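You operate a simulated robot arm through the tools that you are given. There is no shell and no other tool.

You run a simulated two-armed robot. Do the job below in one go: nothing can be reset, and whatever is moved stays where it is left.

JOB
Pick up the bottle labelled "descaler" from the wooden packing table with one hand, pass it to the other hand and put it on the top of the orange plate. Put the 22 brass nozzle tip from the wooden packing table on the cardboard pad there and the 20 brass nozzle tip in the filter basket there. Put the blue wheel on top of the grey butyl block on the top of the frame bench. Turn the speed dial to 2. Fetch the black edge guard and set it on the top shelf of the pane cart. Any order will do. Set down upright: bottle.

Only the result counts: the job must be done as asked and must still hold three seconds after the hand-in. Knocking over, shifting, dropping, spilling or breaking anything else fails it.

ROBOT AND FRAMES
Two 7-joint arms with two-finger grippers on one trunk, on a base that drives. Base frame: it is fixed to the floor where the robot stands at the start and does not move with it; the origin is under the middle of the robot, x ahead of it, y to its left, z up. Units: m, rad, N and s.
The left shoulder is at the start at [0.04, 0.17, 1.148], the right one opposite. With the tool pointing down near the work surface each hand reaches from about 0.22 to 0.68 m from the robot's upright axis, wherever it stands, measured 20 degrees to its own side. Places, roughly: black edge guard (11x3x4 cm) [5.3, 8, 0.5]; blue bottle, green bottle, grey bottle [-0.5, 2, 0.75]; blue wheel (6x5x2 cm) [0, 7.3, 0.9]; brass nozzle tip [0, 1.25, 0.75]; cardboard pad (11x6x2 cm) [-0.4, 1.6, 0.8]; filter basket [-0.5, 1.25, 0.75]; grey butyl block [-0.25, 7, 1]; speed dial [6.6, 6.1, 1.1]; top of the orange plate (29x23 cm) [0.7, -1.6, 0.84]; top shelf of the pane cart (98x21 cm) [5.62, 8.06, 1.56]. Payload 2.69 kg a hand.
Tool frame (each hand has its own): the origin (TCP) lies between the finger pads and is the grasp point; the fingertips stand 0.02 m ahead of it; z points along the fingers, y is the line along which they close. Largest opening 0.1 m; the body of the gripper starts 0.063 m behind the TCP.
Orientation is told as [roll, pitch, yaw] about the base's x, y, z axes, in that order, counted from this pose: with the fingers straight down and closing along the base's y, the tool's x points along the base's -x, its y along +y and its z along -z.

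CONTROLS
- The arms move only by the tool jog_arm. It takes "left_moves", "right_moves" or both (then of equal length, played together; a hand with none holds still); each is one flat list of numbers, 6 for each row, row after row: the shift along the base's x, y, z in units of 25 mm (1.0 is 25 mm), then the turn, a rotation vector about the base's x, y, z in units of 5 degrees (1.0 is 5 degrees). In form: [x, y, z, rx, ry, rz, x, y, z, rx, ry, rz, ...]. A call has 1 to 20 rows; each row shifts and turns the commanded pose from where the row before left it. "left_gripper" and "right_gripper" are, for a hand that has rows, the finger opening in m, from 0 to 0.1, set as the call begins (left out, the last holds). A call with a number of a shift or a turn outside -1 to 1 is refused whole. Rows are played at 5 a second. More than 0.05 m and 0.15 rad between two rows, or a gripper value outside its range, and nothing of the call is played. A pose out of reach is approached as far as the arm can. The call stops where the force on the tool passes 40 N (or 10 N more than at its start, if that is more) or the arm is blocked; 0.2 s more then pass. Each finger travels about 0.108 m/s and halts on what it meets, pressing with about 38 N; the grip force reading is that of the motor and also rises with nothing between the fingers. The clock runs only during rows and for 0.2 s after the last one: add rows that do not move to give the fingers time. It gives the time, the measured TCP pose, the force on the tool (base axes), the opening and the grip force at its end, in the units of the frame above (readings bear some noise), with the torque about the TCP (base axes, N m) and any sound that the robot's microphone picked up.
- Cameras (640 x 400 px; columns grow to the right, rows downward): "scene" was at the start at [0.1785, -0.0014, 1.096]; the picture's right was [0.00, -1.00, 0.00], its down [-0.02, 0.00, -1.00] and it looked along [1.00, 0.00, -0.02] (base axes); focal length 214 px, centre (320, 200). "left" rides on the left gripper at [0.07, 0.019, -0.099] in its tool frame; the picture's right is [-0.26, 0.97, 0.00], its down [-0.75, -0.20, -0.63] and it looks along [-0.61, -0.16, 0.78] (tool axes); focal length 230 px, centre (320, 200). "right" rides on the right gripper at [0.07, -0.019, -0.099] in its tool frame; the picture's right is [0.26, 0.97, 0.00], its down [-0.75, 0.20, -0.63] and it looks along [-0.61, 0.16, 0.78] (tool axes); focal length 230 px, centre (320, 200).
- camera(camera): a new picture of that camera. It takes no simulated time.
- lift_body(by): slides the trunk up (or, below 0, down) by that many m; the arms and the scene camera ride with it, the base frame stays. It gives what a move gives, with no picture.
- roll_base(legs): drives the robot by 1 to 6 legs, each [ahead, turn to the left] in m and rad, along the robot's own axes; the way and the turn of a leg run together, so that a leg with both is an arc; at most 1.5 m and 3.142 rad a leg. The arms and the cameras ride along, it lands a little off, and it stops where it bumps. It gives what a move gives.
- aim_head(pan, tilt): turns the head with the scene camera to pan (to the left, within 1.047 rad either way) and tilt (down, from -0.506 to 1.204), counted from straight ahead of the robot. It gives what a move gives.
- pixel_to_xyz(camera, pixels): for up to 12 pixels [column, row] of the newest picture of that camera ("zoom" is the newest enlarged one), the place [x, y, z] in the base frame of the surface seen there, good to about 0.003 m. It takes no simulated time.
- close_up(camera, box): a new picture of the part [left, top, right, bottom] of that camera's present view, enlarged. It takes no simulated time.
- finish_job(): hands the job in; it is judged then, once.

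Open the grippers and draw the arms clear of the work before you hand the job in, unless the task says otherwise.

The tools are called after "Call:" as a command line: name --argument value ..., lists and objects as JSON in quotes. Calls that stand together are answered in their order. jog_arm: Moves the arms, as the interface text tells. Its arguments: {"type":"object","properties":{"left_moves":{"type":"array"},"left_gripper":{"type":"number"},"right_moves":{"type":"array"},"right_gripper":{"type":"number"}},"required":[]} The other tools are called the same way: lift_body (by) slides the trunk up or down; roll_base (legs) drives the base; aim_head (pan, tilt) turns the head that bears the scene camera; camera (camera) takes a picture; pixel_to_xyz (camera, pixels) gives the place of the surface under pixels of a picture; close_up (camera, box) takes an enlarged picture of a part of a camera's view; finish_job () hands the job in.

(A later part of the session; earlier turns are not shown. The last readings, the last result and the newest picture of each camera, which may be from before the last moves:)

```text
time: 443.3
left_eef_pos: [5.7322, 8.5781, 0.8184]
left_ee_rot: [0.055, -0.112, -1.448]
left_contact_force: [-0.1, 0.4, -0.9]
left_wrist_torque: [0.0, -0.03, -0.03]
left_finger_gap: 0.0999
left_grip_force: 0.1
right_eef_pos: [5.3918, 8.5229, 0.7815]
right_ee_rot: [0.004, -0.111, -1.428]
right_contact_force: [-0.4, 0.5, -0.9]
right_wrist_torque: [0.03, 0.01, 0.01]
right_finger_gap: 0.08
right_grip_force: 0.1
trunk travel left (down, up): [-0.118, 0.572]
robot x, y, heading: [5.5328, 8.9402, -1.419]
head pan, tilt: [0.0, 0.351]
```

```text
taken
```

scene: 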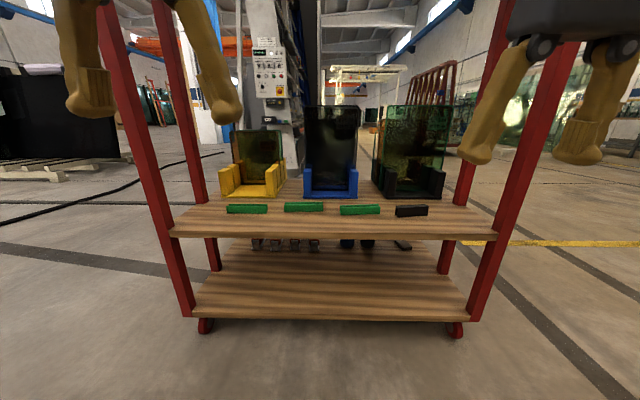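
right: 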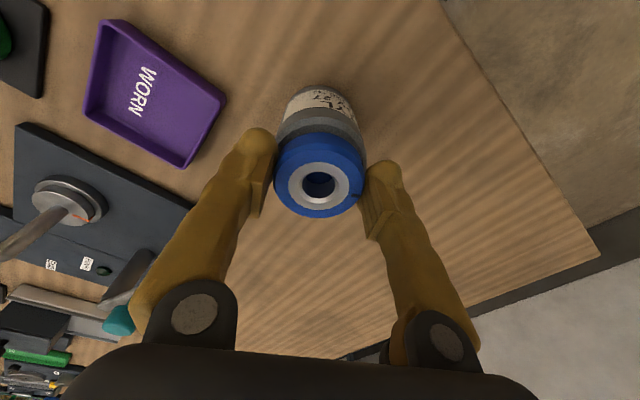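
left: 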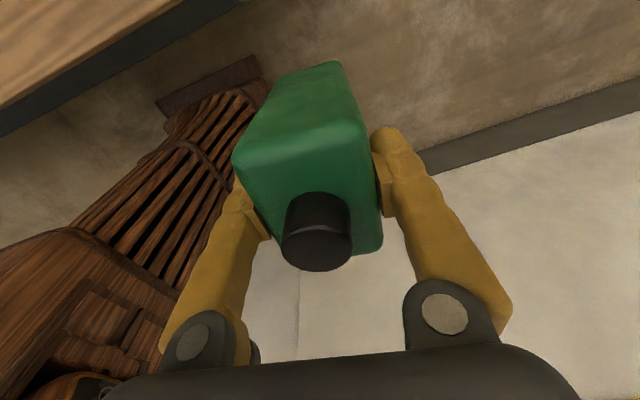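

Now the guard is at (411,211). I zoom and measure its ends.

Call:
close_up --camera "scene" --box '[380, 195, 440, 230]'

Call:
pixel_to_xyz --camera "zoom" --pixels '[[185, 135], [500, 125], [190, 175], [500, 200], [340, 130], [340, 215], [240, 190], [450, 170], [600, 60], [100, 120]]'

```text
10.67 times, centred on (410, 212) of scene
```

zoom: 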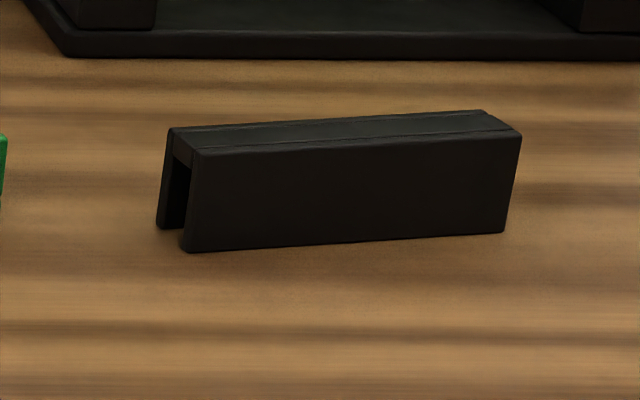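

```text
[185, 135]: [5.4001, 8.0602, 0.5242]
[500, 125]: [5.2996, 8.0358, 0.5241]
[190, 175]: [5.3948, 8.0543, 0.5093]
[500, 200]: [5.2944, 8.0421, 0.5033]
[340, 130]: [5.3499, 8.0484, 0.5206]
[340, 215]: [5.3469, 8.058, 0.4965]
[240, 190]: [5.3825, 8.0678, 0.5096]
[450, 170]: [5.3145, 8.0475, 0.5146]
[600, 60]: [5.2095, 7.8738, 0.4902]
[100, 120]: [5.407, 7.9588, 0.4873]
```

The guard's axis is tilted ~16° to x; centre ≈ (5.348,8.043). In free space I yaw the right hand -82° to close across its 3 cm width, level and lower both hands, extending them slightly.

Call:
jog_arm --left_moves '[0.028, -0.186, -0.28, 0.074, 0.011, 0, 0.028, -0.186, -0.28, 0.074, 0.011, 0, 0.028, -0.186, -0.28, 0.074, 0.011, 0, 0.028, -0.186, -0.28, 0.074, 0.011, 0, 0.028, -0.186, -0.28, 0.074, 0.011, 0, 0.028, -0.186, -0.28, 0.074, 0.011, 0, 0.028, -0.186, -0.28, 0.074, 0.011, 0, 0.028, -0.186, -0.28, 0.074, 0.011, 0, 0.028, -0.186, -0.28, 0.074, 0.011, 0, 0.028, -0.186, -0.28, 0.074, 0.011, 0, 0.028, -0.186, -0.28, 0.074, 0.011, 0, 0.028, -0.186, -0.28, 0.074, 0.011, 0, 0.028, -0.186, -0.28, 0.074, 0.011, 0, 0.028, -0.186, -0.28, 0.074, 0.011, 0, 0.028, -0.186, -0.28, 0.074, 0.011, 0, 0.028, -0.186, -0.28, 0.074, 0.011, 0, 0.028, -0.186, -0.28, 0.074, 0.011, 0, 0, 0, 0, 0, 0, 0]' --right_moves '[0.028, -0.186, -0.376, 0.074, 0.011, -0.965, 0.028, -0.186, -0.376, 0.074, 0.011, -0.965, 0.028, -0.186, -0.376, 0.074, 0.011, -0.965, 0.028, -0.186, -0.376, 0.074, 0.011, -0.965, 0.028, -0.186, -0.376, 0.074, 0.011, -0.965, 0.028, -0.186, -0.376, 0.074, 0.011, -0.965, 0.028, -0.186, -0.376, 0.074, 0.011, -0.965, 0.028, -0.186, -0.376, 0.074, 0.011, -0.965, 0.028, -0.186, -0.376, 0.074, 0.011, -0.965, 0.028, -0.186, -0.376, 0.074, 0.011, -0.965, 0.028, -0.186, -0.376, 0.074, 0.011, -0.965, 0.028, -0.186, -0.376, 0.074, 0.011, -0.965, 0.028, -0.186, -0.376, 0.074, 0.011, -0.965, 0.028, -0.186, -0.376, 0.074, 0.011, -0.965, 0.028, -0.186, -0.376, 0.074, 0.011, -0.965, 0.028, -0.186, -0.376, 0.074, 0.011, -0.965, 0.028, -0.186, -0.376, 0.074, 0.011, -0.965, 0, 0, 0, 0, 0, 0]'

```text
time: 447.1
left_eef_pos: [5.7435, 8.4987, 0.6982]
left_ee_rot: [0.053, -0.002, -1.445]
left_contact_force: [-1.3, 1.1, -0.1]
left_wrist_torque: [-0.03, -0.01, 0.01]
left_finger_gap: 0.0999
left_grip_force: 0.0
right_eef_pos: [5.4045, 8.4421, 0.6213]
right_ee_rot: [-0.064, -0.035, -2.857]
right_contact_force: [-0.6, 0.6, -0.2]
right_wrist_torque: [0.03, -0.04, -0.05]
right_finger_gap: 0.0799
right_grip_force: 0.1
trunk travel left (down, up): [-0.118, 0.572]
robot x, y, heading: [5.5347, 8.9388, -1.421]
head pan, tilt: [0.0, 0.351]
```

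Clean. Now the small S-move to bring the robot closer and slightly west.

Call:
roll_base --legs '[[0, -0.3], [0.2, 0]]'

Call:
roll_base --legs '[[0.12, 0], [0, 0.3]]'

Call:
camera --camera "right"

Call:
camera --camera "scene"

```text
time: 449.7
left_eef_pos: [5.5751, 8.2578, 0.6988]
left_ee_rot: [0.054, 0.0, -1.743]
left_contact_force: [0.1, -0.2, 1.5]
left_wrist_torque: [-0.02, 0.03, -0.01]
left_finger_gap: 0.1002
left_grip_force: 0.0
right_eef_pos: [5.2355, 8.302, 0.6209]
right_ee_rot: [-0.064, -0.033, 3.131]
right_contact_force: [0.3, -0.4, -0.3]
right_wrist_torque: [0.02, 0.0, 0.0]
right_finger_gap: 0.08
right_grip_force: 0.1
trunk travel left (down, up): [-0.118, 0.572]
robot x, y, heading: [5.5002, 8.7378, -1.716]
head pan, tilt: [0.0, 0.351]
```

```text
time: 451.9
left_eef_pos: [5.6943, 8.1899, 0.7051]
left_ee_rot: [0.053, -0.017, -1.445]
left_contact_force: [1.0, -0.5, 0.5]
left_wrist_torque: [-0.02, -0.04, 0.0]
left_finger_gap: 0.1001
left_grip_force: 0.0
right_eef_pos: [5.3555, 8.1328, 0.629]
right_ee_rot: [-0.048, -0.038, -2.856]
right_contact_force: [0.7, 0.6, -0.1]
right_wrist_torque: [0.03, 0.02, -0.02]
right_finger_gap: 0.0802
right_grip_force: 0.0
trunk travel left (down, up): [-0.118, 0.572]
robot x, y, heading: [5.4803, 8.6219, -1.415]
head pan, tilt: [0.0, 0.351]
```

```text
taken
```

right: 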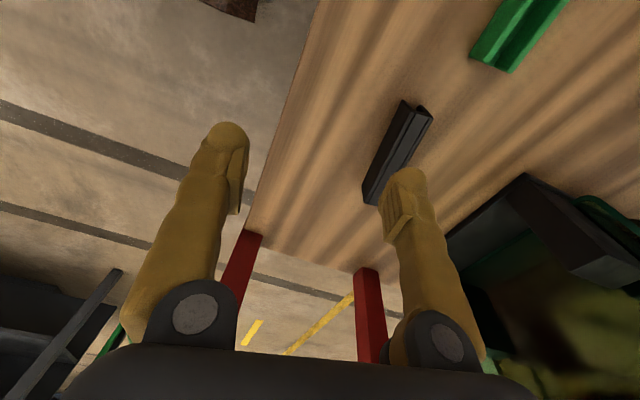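

```text
taken
```

scene: 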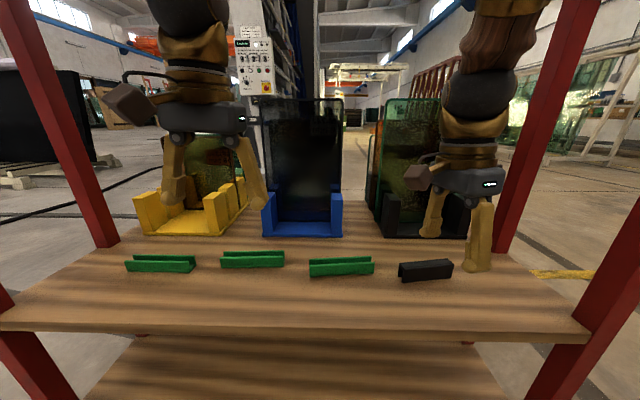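

The right hand hovers just behind the guard. I measure the guard from the wrist camera at (395,150).

Call:
pixel_to_xyz --camera "right" --pixels '[[404, 103], [428, 113], [368, 195], [400, 150], [390, 155], [412, 150], [385, 150], [372, 180], [410, 115]]'

Call:
close_up --camera "right" --box '[340, 80, 460, 220]'

```text
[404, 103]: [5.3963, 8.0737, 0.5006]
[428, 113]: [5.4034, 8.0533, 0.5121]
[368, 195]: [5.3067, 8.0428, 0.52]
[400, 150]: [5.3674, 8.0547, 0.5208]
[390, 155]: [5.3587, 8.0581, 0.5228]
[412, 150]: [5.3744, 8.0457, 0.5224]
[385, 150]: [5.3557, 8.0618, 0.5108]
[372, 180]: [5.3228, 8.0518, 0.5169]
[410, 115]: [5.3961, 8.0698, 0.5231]
```

```text
2.86 times, centred on (400, 150) of right
```

zoom: 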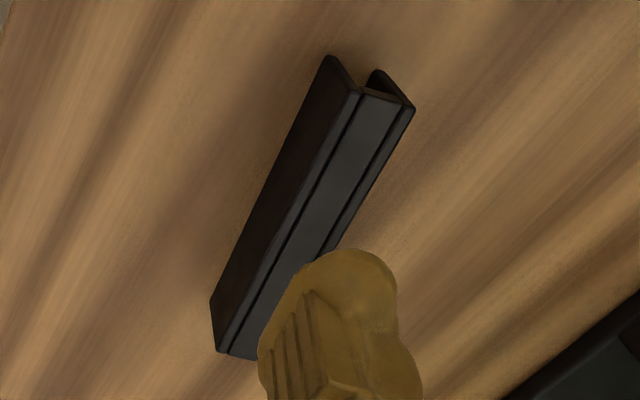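

Centre ≈ (5.351,8.042); my closing axis already matches its tilt. I move over it at z≈0.60, levelling the hand.

Call:
jog_arm --right_moves '[-0.04, -0.6, -0.2, -0.08, -0.11, 0, -0.04, -0.6, -0.2, -0.08, -0.11, 0, -0.04, -0.6, -0.2, -0.08, -0.11, 0, -0.04, -0.6, -0.2, -0.08, -0.11, 0, -0.02, -0.6, -0.2, -0.08, -0.11, 0, 0, -0.6, -0.1, 0, 0, 0, 0, 0, 0, 0, 0, 0, 0, 0, 0, 0, 0, 0]'

Call:
camera --camera "right"

Call:
camera --camera "scene"

```text
time: 453.7
left_eef_pos: [5.693, 8.2028, 0.713]
left_ee_rot: [0.055, -0.034, -1.444]
left_contact_force: [-0.7, 0.1, -0.4]
left_wrist_torque: [0.0, 0.01, -0.02]
left_finger_gap: 0.1001
left_grip_force: 0.0
right_eef_pos: [5.3504, 8.0534, 0.6069]
right_ee_rot: [0.014, -0.007, -2.858]
right_contact_force: [-0.1, 0.5, 0.4]
right_wrist_torque: [-0.01, 0.01, 0.06]
right_finger_gap: 0.08
right_grip_force: 0.1
trunk travel left (down, up): [-0.118, 0.572]
robot x, y, heading: [5.486, 8.6179, -1.418]
head pan, tilt: [0.0, 0.351]
```

```text
taken
```

right: 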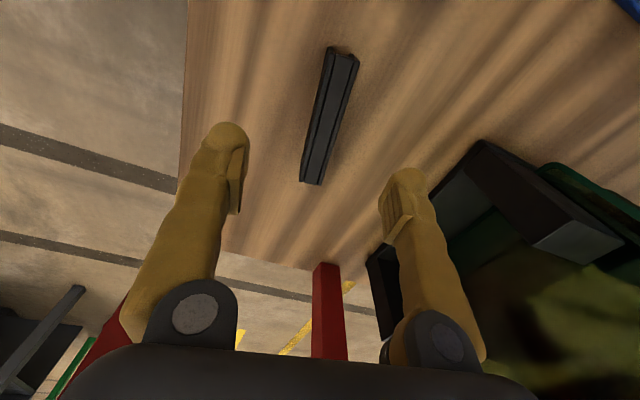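

```text
taken
```

scene: 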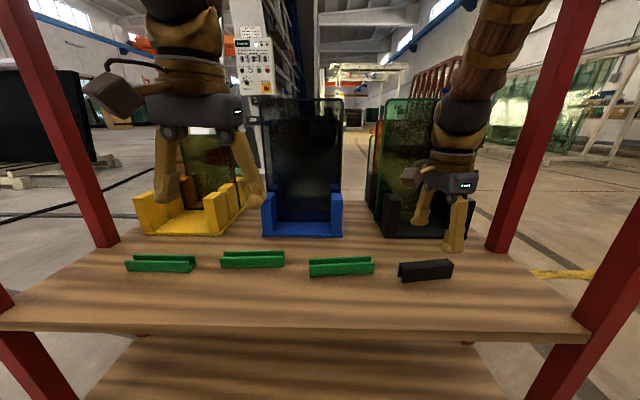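

The guard lies between the finger lines. I measure it again from this view.

Call:
pixel_to_xyz --camera "right" --pixels '[[333, 50], [355, 60], [304, 178], [320, 182], [322, 115], [343, 120], [332, 118], [313, 150], [330, 155]]'

```text
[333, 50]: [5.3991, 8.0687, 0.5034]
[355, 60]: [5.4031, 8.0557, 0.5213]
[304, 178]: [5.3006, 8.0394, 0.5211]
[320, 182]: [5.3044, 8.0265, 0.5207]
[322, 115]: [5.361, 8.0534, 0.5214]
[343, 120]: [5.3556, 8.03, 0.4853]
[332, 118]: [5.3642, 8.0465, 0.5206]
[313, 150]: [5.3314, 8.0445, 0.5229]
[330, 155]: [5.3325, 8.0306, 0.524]
```

Centre ≈ (5.351,8.047). I shift 7 mm and descend to z≈0.54, then on to 0.514.

Call:
jog_arm --right_moves '[0, -0.14, -0.4, 0, 0, 0, 0, -0.14, -0.4, 0, 0, 0, 0, 0, -0.4, 0, 0, 0, 0, 0, -0.4, 0, 0, 0, 0, 0, -0.4, 0, 0, 0, 0, 0, -0.4, 0, 0, 0, 0, 0, 0, 0, 0, 0]'

Call:
camera --camera "right"

```text
time: 455.3
left_eef_pos: [5.6927, 8.2021, 0.7127]
left_ee_rot: [0.056, -0.034, -1.445]
left_contact_force: [-0.5, -0.9, 0.3]
left_wrist_torque: [0.01, -0.01, -0.02]
left_finger_gap: 0.1001
left_grip_force: 0.1
right_eef_pos: [5.3495, 8.0462, 0.5472]
right_ee_rot: [0.014, -0.004, -2.857]
right_contact_force: [0.3, -0.1, -0.1]
right_wrist_torque: [-0.01, 0.0, -0.01]
right_finger_gap: 0.0799
right_grip_force: 0.1
trunk travel left (down, up): [-0.118, 0.572]
robot x, y, heading: [5.4856, 8.6165, -1.418]
head pan, tilt: [0.0, 0.351]
```

```text
taken
```

right: 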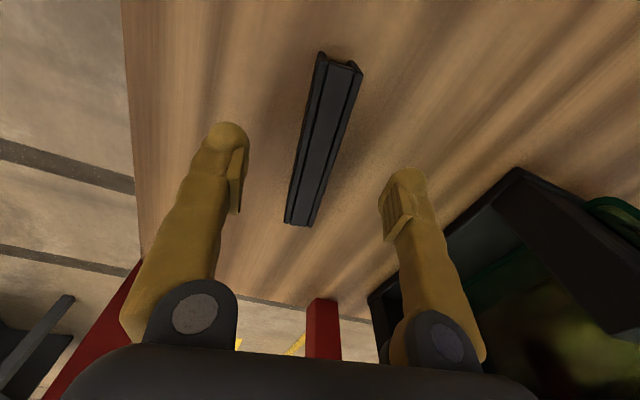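

Good alignment. I descend to z≈0.514 and close.

Call:
jog_arm --right_moves '[0, 0, -0.4, 0, 0, 0, 0, 0, -0.4, 0, 0, 0, 0, 0, -0.5, 0, 0, 0, 0, 0, 0, 0, 0, 0]'

Call:
jog_arm --right_moves '[0, 0, 0, 0, 0, 0, 0, 0, 0, 0, 0, 0, 0, 0, 0, 0, 0, 0, 0, 0, 0, 0, 0, 0]' --right_gripper 0.0

Call:
camera --camera "right"

```text
time: 456.3
left_eef_pos: [5.6915, 8.2017, 0.7136]
left_ee_rot: [0.055, -0.033, -1.446]
left_contact_force: [0.0, 0.5, -0.1]
left_wrist_torque: [0.01, -0.01, 0.01]
left_finger_gap: 0.0997
left_grip_force: 0.1
right_eef_pos: [5.3501, 8.0441, 0.5148]
right_ee_rot: [0.014, -0.005, -2.857]
right_contact_force: [-0.2, -0.8, 0.6]
right_wrist_torque: [-0.02, 0.02, -0.02]
right_finger_gap: 0.0798
right_grip_force: 0.0
trunk travel left (down, up): [-0.118, 0.572]
robot x, y, heading: [5.4796, 8.6196, -1.419]
head pan, tilt: [0.0, 0.351]
```

```text
time: 457.3
left_eef_pos: [5.6928, 8.203, 0.7144]
left_ee_rot: [0.055, -0.032, -1.444]
left_contact_force: [0.4, -0.1, 0.0]
left_wrist_torque: [-0.02, -0.02, 0.03]
left_finger_gap: 0.0997
left_grip_force: 0.1
right_eef_pos: [5.3508, 8.0437, 0.5149]
right_ee_rot: [0.014, -0.005, -2.855]
right_contact_force: [0.1, 0.7, 0.3]
right_wrist_torque: [0.03, 0.0, 0.0]
right_finger_gap: 0.0211
right_grip_force: 38.0
trunk travel left (down, up): [-0.118, 0.572]
robot x, y, heading: [5.4828, 8.62, -1.418]
head pan, tilt: [0.0, 0.351]
```

```text
taken
```

right: 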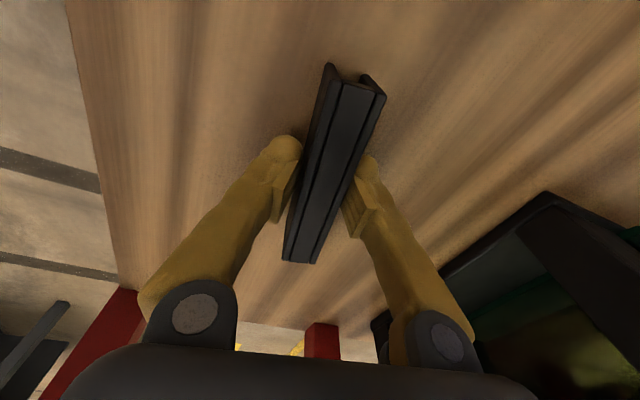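

Gripped at 0.021. I lift it 6 cm and then back straight out of the cart.

Call:
jog_arm --right_moves '[0, 0, 0.4, 0, 0, 0, 0, 0, 0.5, 0, 0, 0, 0, 0, 0.6, 0, 0, 0, 0, 0, 0.7, 0, 0, 0, 0, 0, 0.7, 0, 0, 0, 0, 0, 0, 0, 0, 0]'

Call:
roll_base --legs '[[-0.1, 0], [-0.12, 0], [-0.13, 0]]'

Call:
camera --camera "scene"

```text
time: 458.7
left_eef_pos: [5.6929, 8.201, 0.7132]
left_ee_rot: [0.053, -0.034, -1.445]
left_contact_force: [-0.1, -0.4, 0.2]
left_wrist_torque: [-0.03, 0.04, 0.01]
left_finger_gap: 0.1001
left_grip_force: 0.0
right_eef_pos: [5.3507, 8.0449, 0.5874]
right_ee_rot: [0.014, -0.007, -2.86]
right_contact_force: [0.0, -0.3, -0.1]
right_wrist_torque: [-0.05, 0.02, 0.0]
right_finger_gap: 0.0211
right_grip_force: 38.2
trunk travel left (down, up): [-0.118, 0.572]
robot x, y, heading: [5.4836, 8.6182, -1.418]
head pan, tilt: [0.0, 0.351]
```

```text
time: 461.6
left_eef_pos: [5.6394, 8.5455, 0.7131]
left_ee_rot: [0.056, -0.033, -1.446]
left_contact_force: [-0.8, -0.5, -0.1]
left_wrist_torque: [-0.03, -0.03, -0.01]
left_finger_gap: 0.1001
left_grip_force: 0.1
right_eef_pos: [5.299, 8.3884, 0.5876]
right_ee_rot: [0.012, -0.004, -2.856]
right_contact_force: [0.0, -0.3, 0.0]
right_wrist_torque: [-0.03, 0.0, -0.01]
right_finger_gap: 0.0213
right_grip_force: 38.0
trunk travel left (down, up): [-0.118, 0.572]
robot x, y, heading: [5.4302, 8.9593, -1.42]
head pan, tilt: [0.0, 0.351]
```

```text
taken
```

scene: 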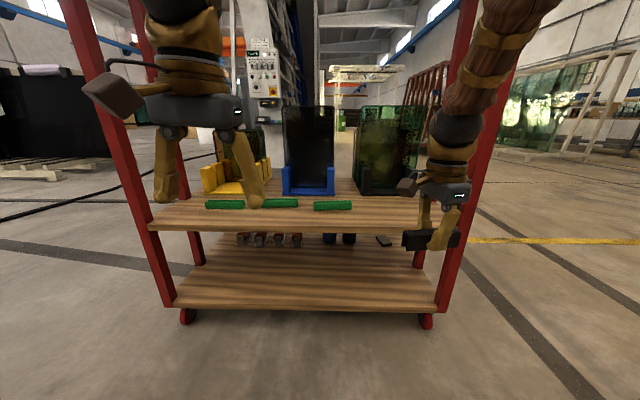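

The guard is out. I raise the trunk fully in steps to get at the top shelf.

Call:
lift_body --by 0.3

Call:
lift_body --by 0.27

Call:
aim_head --pan -0.2 --tilt -0.1

Call:
camera --camera "scene"

```text
time: 464.6
left_eef_pos: [5.6396, 8.5558, 1.0196]
left_ee_rot: [0.055, -0.05, -1.446]
left_contact_force: [0.3, 0.0, 0.0]
left_wrist_torque: [0.03, -0.02, 0.04]
left_finger_gap: 0.1
left_grip_force: 0.1
right_eef_pos: [5.2973, 8.3951, 0.8964]
right_ee_rot: [0.028, -0.008, -2.857]
right_contact_force: [0.1, 0.0, -0.1]
right_wrist_torque: [0.01, -0.01, -0.01]
right_finger_gap: 0.0214
right_grip_force: 38.0
trunk travel left (down, up): [-0.418, 0.272]
robot x, y, heading: [5.4317, 8.9606, -1.415]
head pan, tilt: [0.0, 0.351]
```

```text
time: 467.3
left_eef_pos: [5.6385, 8.5545, 1.289]
left_ee_rot: [0.057, -0.049, -1.446]
left_contact_force: [0.3, 0.0, 0.4]
left_wrist_torque: [-0.01, 0.02, 0.0]
left_finger_gap: 0.1001
left_grip_force: 0.1
right_eef_pos: [5.2967, 8.3941, 1.1664]
right_ee_rot: [0.03, -0.01, -2.857]
right_contact_force: [0.0, 0.2, -0.8]
right_wrist_torque: [-0.01, 0.0, 0.01]
right_finger_gap: 0.0213
right_grip_force: 37.8
trunk travel left (down, up): [-0.688, 0.002]
robot x, y, heading: [5.4287, 8.9593, -1.42]
head pan, tilt: [0.0, 0.351]
```

```text
time: 468.2
left_eef_pos: [5.6395, 8.5553, 1.2895]
left_ee_rot: [0.055, -0.048, -1.445]
left_contact_force: [0.7, 0.0, -0.1]
left_wrist_torque: [0.01, 0.03, -0.02]
left_finger_gap: 0.1
left_grip_force: 0.0
right_eef_pos: [5.2961, 8.3954, 1.1658]
right_ee_rot: [0.031, -0.008, -2.857]
right_contact_force: [-0.1, -0.6, -0.6]
right_wrist_torque: [-0.03, -0.01, -0.01]
right_finger_gap: 0.0215
right_grip_force: 37.7
trunk travel left (down, up): [-0.688, 0.002]
robot x, y, heading: [5.4275, 8.9597, -1.422]
head pan, tilt: [-0.201, -0.099]
```

```text
taken
```

scene: 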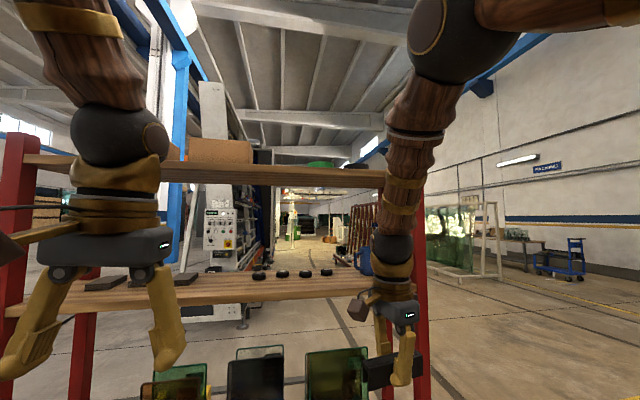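

The top shelf holds a cardboard box (220,150) and something green (320,162). I measure them to pick a free spot.

Call:
pixel_to_xyz --camera "scene" --pixels '[[320, 163], [308, 163], [333, 163], [220, 150], [188, 150], [250, 152], [350, 172], [380, 175], [230, 168], [280, 170], [60, 165], [150, 160]]'

Call:
close_up --camera "scene" --box '[160, 120, 420, 200]'

```text
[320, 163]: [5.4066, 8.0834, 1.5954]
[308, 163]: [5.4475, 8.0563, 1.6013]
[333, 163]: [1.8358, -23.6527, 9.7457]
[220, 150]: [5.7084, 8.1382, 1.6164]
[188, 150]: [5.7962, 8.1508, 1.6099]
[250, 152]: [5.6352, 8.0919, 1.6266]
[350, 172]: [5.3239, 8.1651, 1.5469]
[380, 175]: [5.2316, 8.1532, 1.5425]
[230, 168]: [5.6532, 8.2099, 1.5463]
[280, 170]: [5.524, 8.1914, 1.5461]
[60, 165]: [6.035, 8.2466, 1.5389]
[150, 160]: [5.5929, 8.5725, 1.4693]
```

```text
2.46 times, centred on (290, 160) of scene
```

zoom: 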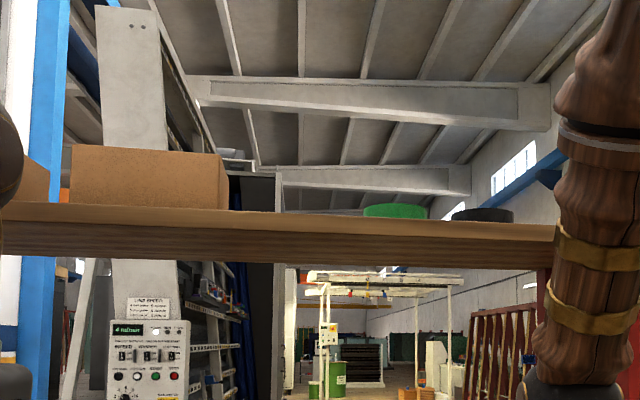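

A green and a black disc sit near x≈5.42 and 5.27 and boxes east of x≈5.6. I raise the right hand with the guard (keeping clear of the shelves) to look over the top shelf.

Call:
jog_arm --right_moves '[-0.03, 0.2, 0.95, 0, 0, 0, -0.03, 0.2, 0.95, 0, 0, 0, -0.03, 0.2, 0.95, 0, 0, 0, -0.03, 0.2, 0.95, 0, 0, 0, -0.03, 0.2, 0.95, 0, 0, 0, -0.03, 0.2, 0.95, 0, 0, 0, -0.03, 0.2, 0.95, 0, 0, 0, -0.03, 0.2, 0.95, 0, 0, 0, -0.03, 0.2, 0.95, 0, 0, 0, -0.03, 0.2, 0.95, 0, 0, 0, 0, 0, 0, 0, 0, 0]'

Call:
jog_arm --right_moves '[-0.03, 0.2, 0.9, 0, 0, 0, -0.03, 0.2, 0.9, 0, 0, 0, -0.03, 0.2, 0.9, 0, 0, 0, -0.03, 0.2, 0.9, 0, 0, 0, -0.03, 0.2, 0.9, 0, 0, 0, -0.03, 0.2, 0.9, 0, 0, 0, -0.03, 0.2, 0.9, 0, 0, 0, -0.03, 0.2, 0.9, 0, 0, 0, -0.03, 0, 0.9, 0, 0, 0, 0, 0, 0, 0, 0, 0]'

Call:
camera --camera "right"

```text
time: 470.6
left_eef_pos: [5.6379, 8.5535, 1.2887]
left_ee_rot: [0.057, -0.05, -1.445]
left_contact_force: [0.5, -0.6, 0.0]
left_wrist_torque: [0.0, 0.0, 0.01]
left_finger_gap: 0.1
left_grip_force: 0.1
right_eef_pos: [5.2897, 8.445, 1.4058]
right_ee_rot: [0.03, -0.007, -2.858]
right_contact_force: [-0.4, -0.3, -0.3]
right_wrist_torque: [-0.02, 0.0, -0.03]
right_finger_gap: 0.0213
right_grip_force: 38.2
trunk travel left (down, up): [-0.688, 0.002]
robot x, y, heading: [5.432, 8.9619, -1.417]
head pan, tilt: [-0.201, -0.099]
```

```text
time: 472.8
left_eef_pos: [5.6384, 8.5549, 1.2903]
left_ee_rot: [0.056, -0.049, -1.445]
left_contact_force: [-0.4, -0.7, -0.1]
left_wrist_torque: [-0.05, 0.0, 0.01]
left_finger_gap: 0.1
left_grip_force: 0.1
right_eef_pos: [5.2829, 8.4863, 1.6083]
right_ee_rot: [0.029, -0.006, -2.859]
right_contact_force: [0.3, 0.8, 0.2]
right_wrist_torque: [0.0, 0.01, 0.01]
right_finger_gap: 0.0216
right_grip_force: 37.9
trunk travel left (down, up): [-0.688, 0.002]
robot x, y, heading: [5.4302, 8.9612, -1.419]
head pan, tilt: [-0.201, -0.099]
```

```text
taken
```

right: 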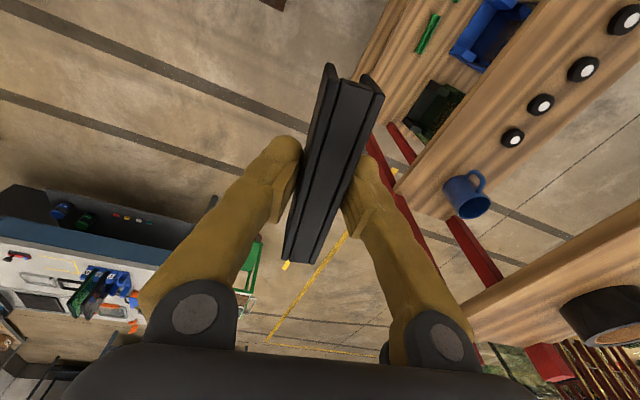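

Good. The black roll is at the shelf's west end. I raise the left hand so its camera can see over the whole top shelf.

Call:
jog_arm --left_moves '[0, 0, 0.95, 0, 0, 0, 0, 0, 0.95, 0, 0, 0, 0, 0, 0.95, 0, 0, 0, 0, 0, 0.95, 0, 0, 0, 0, 0, 0.95, 0, 0, 0, 0, 0, 0.95, 0, 0, 0, 0, 0, 0.95, 0, 0, 0, 0, 0, 0.95, 0, 0, 0, 0, 0, 0.95, 0, 0, 0, 0, 0, 0.95, 0, 0, 0, 0, 0, 0.95, 0, 0, 0, 0, 0, 0.95, 0, 0, 0, 0, 0, 0.95, 0, 0, 0, 0, 0, 0.95, 0, 0, 0, 0, 0, 0, 0, 0, 0]'

Call:
camera --camera "left"

```text
time: 476.0
left_eef_pos: [5.6385, 8.5547, 1.6239]
left_ee_rot: [0.055, -0.047, -1.443]
left_contact_force: [0.0, 0.7, 0.4]
left_wrist_torque: [-0.03, 0.0, -0.01]
left_finger_gap: 0.0999
left_grip_force: 0.0
right_eef_pos: [5.2815, 8.4852, 1.6083]
right_ee_rot: [0.03, -0.007, -2.858]
right_contact_force: [-0.6, -0.1, 0.0]
right_wrist_torque: [0.02, 0.01, -0.01]
right_finger_gap: 0.0212
right_grip_force: 37.8
trunk travel left (down, up): [-0.688, 0.002]
robot x, y, heading: [5.4341, 8.9578, -1.416]
head pan, tilt: [-0.201, -0.099]
```

```text
taken
```

left: 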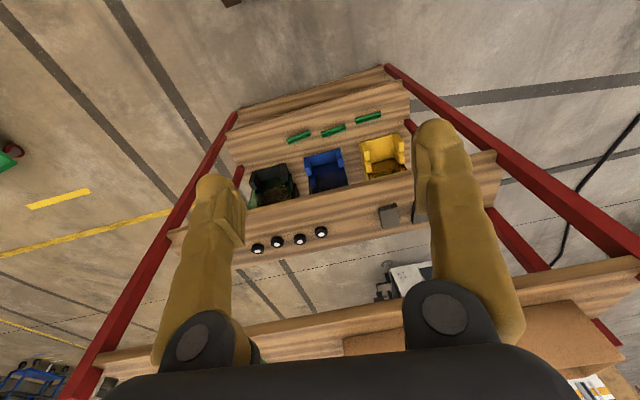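

The top shelf shows along the bottom of this view; free wood from about (270,340) to (340,335). I measure along it.

Call:
pixel_to_xyz --camera "left" --pixels '[[300, 335], [330, 333], [270, 340], [345, 342], [258, 350], [350, 336], [300, 322], [300, 345], [330, 345], [250, 335], [120, 355], [105, 385]]'

Call:
close_up --camera "left" --box '[60, 290, 440, 400]'

```text
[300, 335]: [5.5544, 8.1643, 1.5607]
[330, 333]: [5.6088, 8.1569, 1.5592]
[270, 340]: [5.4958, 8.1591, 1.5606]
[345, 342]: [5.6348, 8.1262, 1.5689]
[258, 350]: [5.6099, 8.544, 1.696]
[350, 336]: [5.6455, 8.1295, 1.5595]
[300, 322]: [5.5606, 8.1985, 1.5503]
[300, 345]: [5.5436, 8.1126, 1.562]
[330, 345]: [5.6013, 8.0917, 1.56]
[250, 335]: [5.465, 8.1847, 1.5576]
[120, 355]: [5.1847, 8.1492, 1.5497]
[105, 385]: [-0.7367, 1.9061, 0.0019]
```

```text
1.68 times, centred on (250, 345) of left
```

zoom: 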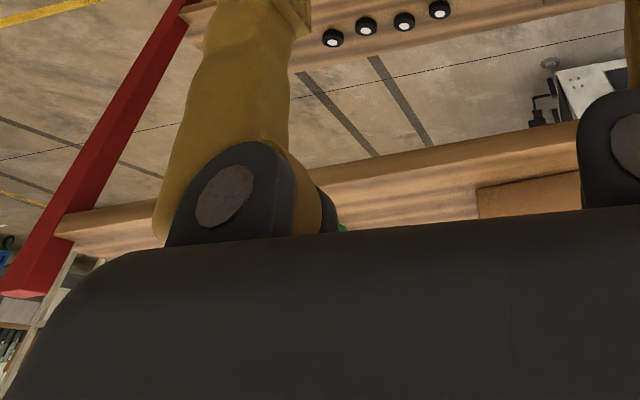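

The free spot is x 5.48–5.62 at y≈8.12 (shelf top z 1.560), between the green disc and the box. To keep my left hand clear of the boxes I will approach diagonally: first raise the guard a bit, then reposition the base west.

Call:
jog_arm --right_moves '[0, 0, 0.5, 0, 0, 0, 0, 0, 0.5, 0, 0, 0, 0, 0, 0.4, 0, 0, 0, 0, 0, 0, 0, 0, 0]'

Call:
roll_base --legs '[[0, 0.7], [0, 0.7]]'

Call:
roll_base --legs '[[-0.15, 0], [-0.13, 0]]'

```text
time: 477.0
left_eef_pos: [5.6371, 8.5536, 1.6231]
left_ee_rot: [0.056, -0.05, -1.443]
left_contact_force: [-0.2, 0.2, 0.5]
left_wrist_torque: [0.01, -0.03, -0.02]
left_finger_gap: 0.0999
left_grip_force: 0.2
right_eef_pos: [5.2814, 8.4845, 1.6437]
right_ee_rot: [0.031, -0.007, -2.858]
right_contact_force: [0.0, 0.5, -0.2]
right_wrist_torque: [-0.02, -0.03, 0.01]
right_finger_gap: 0.0213
right_grip_force: 37.8
trunk travel left (down, up): [-0.688, 0.002]
robot x, y, heading: [5.4283, 8.9628, -1.417]
head pan, tilt: [-0.201, -0.099]
```

```text
time: 481.3
left_eef_pos: [5.8676, 9.1, 1.6244]
left_ee_rot: [0.056, -0.048, -0.036]
left_contact_force: [0.7, -0.7, 0.0]
left_wrist_torque: [-0.04, -0.01, -0.03]
left_finger_gap: 0.0998
left_grip_force: 0.0
right_eef_pos: [5.8776, 8.737, 1.6432]
right_ee_rot: [0.029, -0.008, -1.451]
right_contact_force: [0.0, 0.3, 0.5]
right_wrist_torque: [-0.02, -0.01, -0.02]
right_finger_gap: 0.0214
right_grip_force: 38.4
trunk travel left (down, up): [-0.688, 0.002]
robot x, y, heading: [5.433, 8.9561, -0.007]
head pan, tilt: [-0.201, -0.099]
```

```text
time: 483.5
left_eef_pos: [5.6087, 9.1012, 1.6156]
left_ee_rot: [0.057, -0.029, -0.043]
left_contact_force: [2.2, 0.9, -1.4]
left_wrist_torque: [-0.02, 0.23, 0.04]
left_finger_gap: 0.0998
left_grip_force: 0.1
right_eef_pos: [5.6192, 8.7363, 1.6359]
right_ee_rot: [0.013, -0.002, -1.455]
right_contact_force: [2.5, 0.8, -1.7]
right_wrist_torque: [0.04, 0.19, 0.02]
right_finger_gap: 0.021
right_grip_force: 38.1
trunk travel left (down, up): [-0.688, 0.002]
robot x, y, heading: [5.1476, 8.9612, -0.012]
head pan, tilt: [-0.201, -0.099]
```

Now turn right to heading ≈ -0.90 for the diagonal approach.

Call:
roll_base --legs '[[0, -0.89]]'

Call:
camera --camera "left"

Call:
camera --camera "right"

```text
time: 486.3
left_eef_pos: [5.5397, 8.7033, 1.6205]
left_ee_rot: [0.056, -0.042, -0.937]
left_contact_force: [-1.5, 0.9, 0.1]
left_wrist_torque: [-0.16, -0.11, 0.01]
left_finger_gap: 0.1002
left_grip_force: 0.0
right_eef_pos: [5.2617, 8.4685, 1.6406]
right_ee_rot: [0.024, -0.004, -2.352]
right_contact_force: [-1.1, 2.4, -1.9]
right_wrist_torque: [-0.17, -0.17, 0.01]
right_finger_gap: 0.0211
right_grip_force: 37.6
trunk travel left (down, up): [-0.688, 0.002]
robot x, y, heading: [5.1649, 8.9696, -0.912]
head pan, tilt: [-0.201, -0.099]
```

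```text
taken
```

left: 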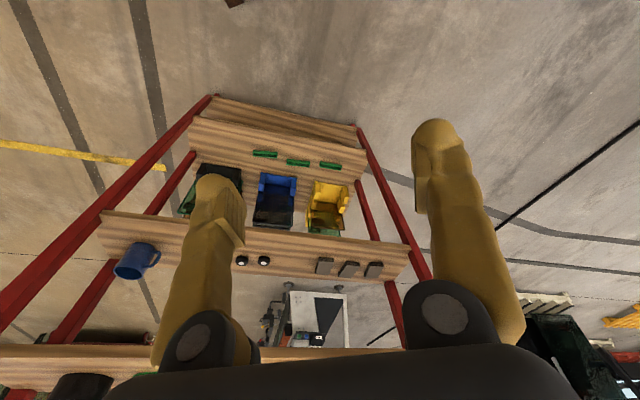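

```text
taken
```

right: 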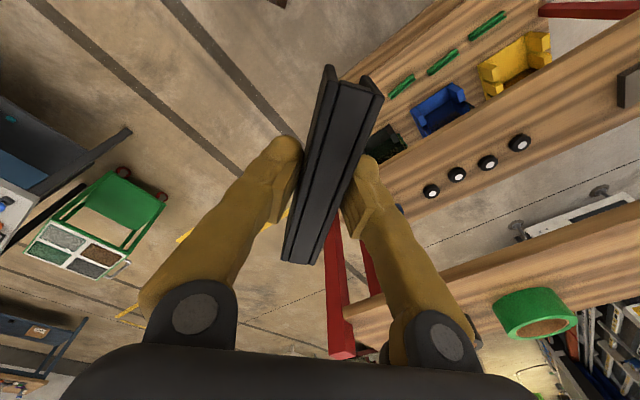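

The right view shows the green tape roll on the top shelf at (535,312). I measure its extents and the shelf edge.

Call:
pixel_to_xyz --camera "right" --pixels '[[498, 305], [575, 318], [535, 293], [545, 325], [560, 295], [520, 340], [450, 290], [600, 250], [430, 300], [480, 330], [620, 235], [570, 270]]'

```text
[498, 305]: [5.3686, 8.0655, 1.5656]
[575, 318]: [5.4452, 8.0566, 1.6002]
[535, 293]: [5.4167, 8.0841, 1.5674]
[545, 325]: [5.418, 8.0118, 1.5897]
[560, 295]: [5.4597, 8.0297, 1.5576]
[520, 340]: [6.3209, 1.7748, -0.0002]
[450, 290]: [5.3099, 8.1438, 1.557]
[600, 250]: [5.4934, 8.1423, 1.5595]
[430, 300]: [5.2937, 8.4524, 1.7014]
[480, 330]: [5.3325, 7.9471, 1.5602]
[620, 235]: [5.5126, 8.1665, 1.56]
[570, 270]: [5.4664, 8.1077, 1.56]
```

Green roll spans x 5.366–5.455, y 8.0–8.085, top 1.60; my target (5.55,8.12) is clear of it and of the box. I drive along the diagonal in two short legs.

Call:
roll_base --legs '[[0.25, 0]]'

Call:
roll_base --legs '[[0.2, 0]]'

Call:
camera --camera "right"

Call:
camera --camera "left"

```text
time: 488.1
left_eef_pos: [5.6889, 8.5051, 1.6205]
left_ee_rot: [0.056, -0.042, -0.938]
left_contact_force: [-0.2, 0.1, -0.4]
left_wrist_torque: [-0.02, -0.04, 0.04]
left_finger_gap: 0.1001
left_grip_force: 0.0
right_eef_pos: [5.412, 8.2699, 1.6394]
right_ee_rot: [0.025, -0.005, -2.351]
right_contact_force: [-0.5, 0.0, -1.7]
right_wrist_torque: [-0.01, -0.08, -0.03]
right_finger_gap: 0.0214
right_grip_force: 37.9
trunk travel left (down, up): [-0.688, 0.002]
robot x, y, heading: [5.3219, 8.7745, -0.911]
head pan, tilt: [-0.201, -0.099]
```

```text
time: 489.7
left_eef_pos: [5.7799, 8.3848, 1.6308]
left_ee_rot: [0.057, -0.072, -0.944]
left_contact_force: [0.3, 0.4, -0.2]
left_wrist_torque: [0.03, -0.01, -0.04]
left_finger_gap: 0.0998
left_grip_force: 0.0
right_eef_pos: [5.4997, 8.1524, 1.6512]
right_ee_rot: [0.055, -0.006, -2.357]
right_contact_force: [0.1, -0.9, 0.3]
right_wrist_torque: [0.01, 0.03, 0.03]
right_finger_gap: 0.0211
right_grip_force: 38.6
trunk travel left (down, up): [-0.688, 0.002]
robot x, y, heading: [5.4405, 8.6167, -0.916]
head pan, tilt: [-0.201, -0.099]
```

```text
taken
```

right: 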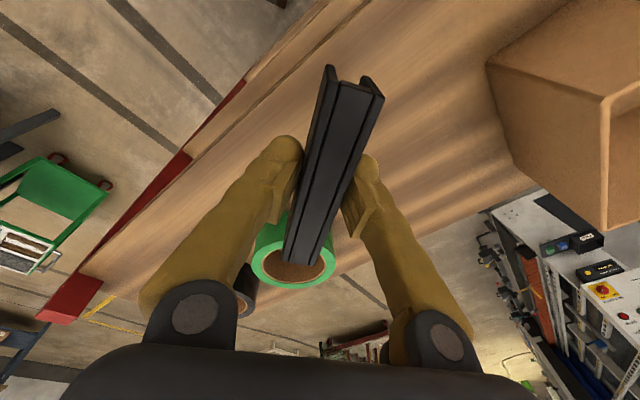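

```text
taken
```

left: 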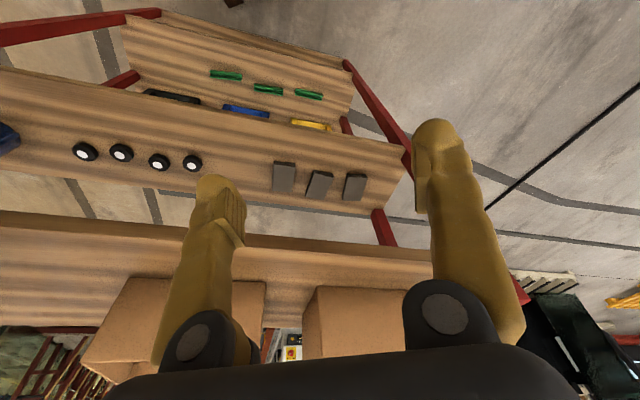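

The guard hovers over the shelf's back edge at (5.50,8.152,1.651). I move it to ≈(5.545,8.115), levelling and lowering to ≈1.62.

Call:
jog_arm --right_moves '[0.45, -0.37, -0.2, 0.12, 0.1, 0, 0.45, -0.37, -0.3, 0.12, 0.1, 0, 0.45, -0.37, -0.3, 0.12, 0.1, 0, 0.45, -0.37, -0.4, 0.12, 0.1, 0, 0, 0, 0, 0, 0, 0]'

Call:
camera --camera "right"

```text
time: 491.1
left_eef_pos: [5.8161, 8.3394, 1.6152]
left_ee_rot: [0.059, -0.033, -0.943]
left_contact_force: [0.2, 0.4, -0.6]
left_wrist_torque: [-0.03, 0.02, 0.01]
left_finger_gap: 0.1
left_grip_force: 0.1
right_eef_pos: [5.5792, 8.0676, 1.6045]
right_ee_rot: [-0.039, 0.001, -2.36]
right_contact_force: [0.5, -1.1, -0.9]
right_wrist_torque: [0.05, 0.01, -0.03]
right_finger_gap: 0.0213
right_grip_force: 37.3
trunk travel left (down, up): [-0.688, 0.002]
robot x, y, heading: [5.4405, 8.6185, -0.918]
head pan, tilt: [-0.201, -0.099]
stopped in row 5 (right hand): the arm was blocked; the commanded pose is now the measured one
```

```text
taken
```

right: 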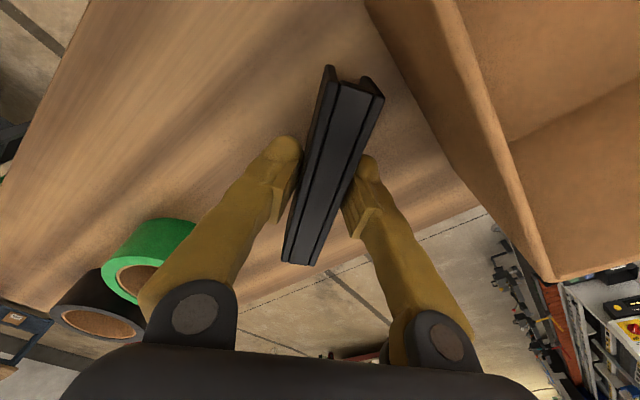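

It leaned forward a bit, to (5.579,8.068,1.6045), ~1.4 cm from the box. I ease back 2.8 cm diagonally and check.

Call:
jog_arm --right_moves '[-0.3, 0.3, 0, 0, 0, 0, -0.3, 0.3, 0, 0, 0, 0, -0.3, 0.3, 0, 0, 0, 0, 0, 0, 0, 0, 0, 0]'

Call:
camera --camera "right"

```text
time: 492.1
left_eef_pos: [5.8155, 8.3399, 1.6151]
left_ee_rot: [0.058, -0.033, -0.943]
left_contact_force: [-1.7, 0.4, -1.1]
left_wrist_torque: [-0.03, -0.03, 0.03]
left_finger_gap: 0.1002
left_grip_force: 0.1
right_eef_pos: [5.5589, 8.0918, 1.603]
right_ee_rot: [-0.037, 0.001, -2.357]
right_contact_force: [0.3, 0.1, -0.4]
right_wrist_torque: [0.05, 0.02, -0.02]
right_finger_gap: 0.0213
right_grip_force: 38.1
trunk travel left (down, up): [-0.688, 0.002]
robot x, y, heading: [5.444, 8.6177, -0.914]
head pan, tilt: [-0.201, -0.099]
```

```text
taken
```

right: 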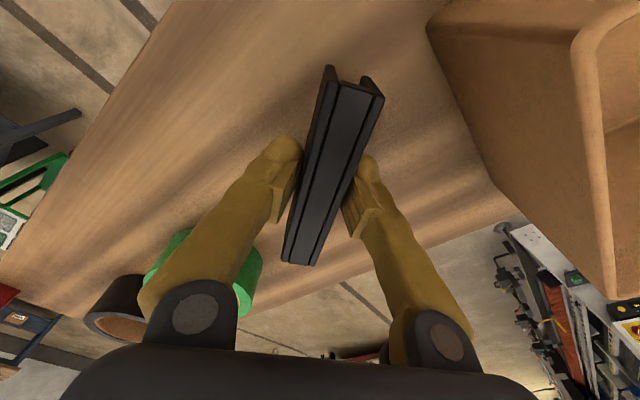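

Well clear on all sides at (5.559,8.092). I level it and lower to just above the shelf.

Call:
jog_arm --right_moves '[0, 0, 0, -0.15, -0.15, 0, 0, 0, 0, -0.15, -0.15, 0, 0, 0, -0.2, 0, 0, 0, 0, 0, -0.2, 0, 0, 0, 0, 0, -0.15, 0, 0, 0, 0, 0, 0, 0, 0, 0]'

```text
time: 493.5
left_eef_pos: [5.7887, 8.3741, 1.6278]
left_ee_rot: [0.057, -0.063, -0.944]
left_contact_force: [0.1, -1.6, 1.7]
left_wrist_torque: [0.03, 0.05, -0.03]
left_finger_gap: 0.1002
left_grip_force: 0.0
right_eef_pos: [5.5292, 8.1255, 1.6033]
right_ee_rot: [0.028, 0.0, -2.359]
right_contact_force: [0.7, -0.7, 2.2]
right_wrist_torque: [0.03, 0.08, -0.03]
right_finger_gap: 0.0213
right_grip_force: 37.7
trunk travel left (down, up): [-0.688, 0.002]
robot x, y, heading: [5.444, 8.6158, -0.917]
head pan, tilt: [-0.201, -0.099]
```

It leaned back to (5.529,8.126,1.603), still fully over the shelf. I lower gently in small steps.

Call:
jog_arm --right_moves '[0, 0, -0.15, 0, 0, 0, 0, 0, -0.15, 0, 0, 0, 0, 0, 0, 0, 0, 0]'

Call:
camera --camera "right"

```text
time: 494.3
left_eef_pos: [5.8052, 8.3529, 1.6204]
left_ee_rot: [0.058, -0.047, -0.943]
left_contact_force: [-1.8, 0.9, 0.1]
left_wrist_torque: [-0.09, -0.09, 0.02]
left_finger_gap: 0.0997
left_grip_force: 0.0
right_eef_pos: [5.546, 8.1046, 1.5872]
right_ee_rot: [0.009, 0.0, -2.36]
right_contact_force: [-0.6, 0.5, -0.6]
right_wrist_torque: [-0.1, -0.09, -0.01]
right_finger_gap: 0.0212
right_grip_force: 37.9
trunk travel left (down, up): [-0.688, 0.002]
robot x, y, heading: [5.4461, 8.6192, -0.914]
head pan, tilt: [-0.201, -0.099]
```

```text
taken
```

right: 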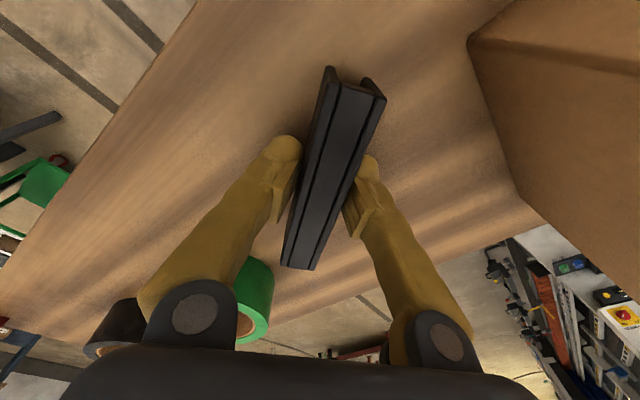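

The arm sways at this height; I let it settle with idle rows and re-read.

Call:
jog_arm --right_moves '[0, 0, 0, 0, 0, 0, 0, 0, 0, 0, 0, 0, 0, 0, 0, 0, 0, 0, 0, 0, 0, 0, 0, 0, 0, 0, 0, 0, 0, 0, 0, 0, 0, 0, 0, 0, 0, 0, 0, 0, 0, 0, 0, 0, 0, 0, 0, 0]'

```text
time: 496.1
left_eef_pos: [5.8054, 8.3527, 1.6195]
left_ee_rot: [0.059, -0.044, -0.943]
left_contact_force: [0.1, 0.1, -0.2]
left_wrist_torque: [-0.01, 0.02, 0.0]
left_finger_gap: 0.1
left_grip_force: 0.1
right_eef_pos: [5.5456, 8.1061, 1.5872]
right_ee_rot: [0.008, 0.002, -2.358]
right_contact_force: [0.1, -0.3, 0.0]
right_wrist_torque: [-0.02, -0.01, 0.0]
right_finger_gap: 0.021
right_grip_force: 38.4
trunk travel left (down, up): [-0.688, 0.002]
robot x, y, heading: [5.4424, 8.6203, -0.918]
head pan, tilt: [-0.201, -0.099]
```

Settled at (5.546,8.106,1.587). I lower 2 mm to touch and check force.

Call:
jog_arm --right_moves '[0, 0, -0.08, 0, 0, 0, 0, 0, 0, 0, 0, 0, 0, 0, 0, 0, 0, 0]'

```text
time: 496.9
left_eef_pos: [5.8064, 8.3521, 1.6205]
left_ee_rot: [0.058, -0.044, -0.943]
left_contact_force: [-0.6, -0.1, 0.2]
left_wrist_torque: [0.03, 0.01, 0.02]
left_finger_gap: 0.1001
left_grip_force: 0.0
right_eef_pos: [5.5462, 8.1045, 1.5862]
right_ee_rot: [0.01, 0.001, -2.36]
right_contact_force: [-0.3, 0.7, -1.0]
right_wrist_torque: [0.0, -0.01, 0.02]
right_finger_gap: 0.0212
right_grip_force: 38.1
trunk travel left (down, up): [-0.688, 0.002]
robot x, y, heading: [5.4449, 8.6199, -0.916]
head pan, tilt: [-0.201, -0.099]
```

Not quite touching; another 1.5 mm.

Call:
jog_arm --right_moves '[0, 0, -0.06, 0, 0, 0, 0, 0, 0, 0, 0, 0]'

```text
time: 497.5
left_eef_pos: [5.8057, 8.3514, 1.62]
left_ee_rot: [0.059, -0.043, -0.943]
left_contact_force: [0.3, -0.8, -0.6]
left_wrist_torque: [0.0, 0.03, 0.01]
left_finger_gap: 0.1002
left_grip_force: 0.1
right_eef_pos: [5.5458, 8.1048, 1.5843]
right_ee_rot: [0.01, 0.002, -2.36]
right_contact_force: [0.5, 0.2, -0.3]
right_wrist_torque: [0.0, -0.01, 0.02]
right_finger_gap: 0.0212
right_grip_force: 37.7
trunk travel left (down, up): [-0.688, 0.002]
robot x, y, heading: [5.4396, 8.6163, -0.918]
head pan, tilt: [-0.201, -0.099]
```

Still free; I lower another 1.5 mm.

Call:
jog_arm --right_moves '[0, 0, -0.06, 0, 0, 0, 0, 0, 0, 0, 0, 0]'

Call:
close_up --camera "right" --box '[240, 40, 440, 290]'

```text
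time: 498.1
left_eef_pos: [5.8058, 8.3512, 1.6189]
left_ee_rot: [0.059, -0.044, -0.943]
left_contact_force: [-0.1, 0.4, -0.6]
left_wrist_torque: [-0.02, 0.0, 0.02]
left_finger_gap: 0.1001
left_grip_force: 0.0
right_eef_pos: [5.5466, 8.1046, 1.5823]
right_ee_rot: [0.008, 0.002, -2.36]
right_contact_force: [0.2, 0.8, -0.5]
right_wrist_torque: [0.01, 0.02, -0.02]
right_finger_gap: 0.0212
right_grip_force: 37.9
trunk travel left (down, up): [-0.688, 0.002]
robot x, y, heading: [5.4454, 8.6166, -0.915]
head pan, tilt: [-0.201, -0.099]
```

```text
1.60 times, centred on (340, 165) of right
```

zoom: 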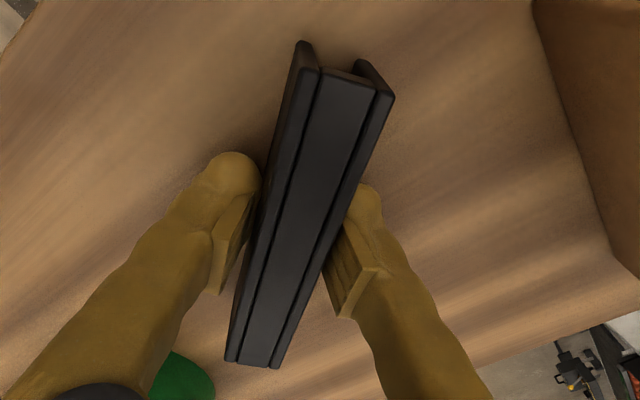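

Very close now. Another 1.5 mm.

Call:
jog_arm --right_moves '[0, 0, -0.06, 0, 0, 0, 0, 0, 0, 0, 0, 0]'

```text
time: 498.7
left_eef_pos: [5.8056, 8.3528, 1.6198]
left_ee_rot: [0.06, -0.044, -0.941]
left_contact_force: [-0.6, -0.4, 0.0]
left_wrist_torque: [0.0, 0.04, -0.02]
left_finger_gap: 0.1
left_grip_force: 0.1
right_eef_pos: [5.5465, 8.1065, 1.5831]
right_ee_rot: [0.013, -0.002, -2.36]
right_contact_force: [2.7, -4.0, 15.7]
right_wrist_torque: [0.12, -0.07, 0.01]
right_finger_gap: 0.0212
right_grip_force: 38.6
trunk travel left (down, up): [-0.688, 0.002]
robot x, y, heading: [5.4456, 8.6212, -0.911]
head pan, tilt: [-0.201, -0.099]
```

Contact (15.7 N). I relieve slightly and open the fingers.

Call:
jog_arm --right_moves '[0, 0, 0.03, 0, 0, 0, 0, 0, 0, 0, 0, 0, 0, 0, 0, 0, 0, 0]' --right_gripper 0.055

Call:
close_up --camera "right" --box '[240, 40, 440, 290]'

```text
time: 499.5
left_eef_pos: [5.8059, 8.3513, 1.6205]
left_ee_rot: [0.061, -0.044, -0.942]
left_contact_force: [0.0, 0.4, -0.5]
left_wrist_torque: [0.02, -0.01, -0.01]
left_finger_gap: 0.1002
left_grip_force: 0.1
right_eef_pos: [5.5471, 8.1042, 1.5815]
right_ee_rot: [0.007, 0.003, -2.359]
right_contact_force: [0.6, -0.4, -0.9]
right_wrist_torque: [-0.03, -0.03, -0.03]
right_finger_gap: 0.055
right_grip_force: 0.1
trunk travel left (down, up): [-0.688, 0.002]
robot x, y, heading: [5.4431, 8.6197, -0.914]
head pan, tilt: [-0.201, -0.099]
```

```text
1.60 times, centred on (340, 165) of right
```

zoom: 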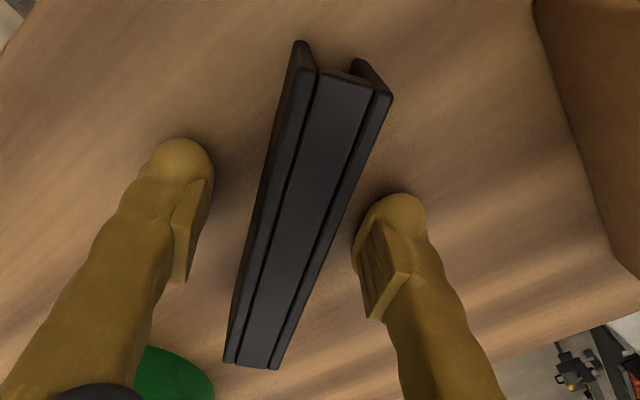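

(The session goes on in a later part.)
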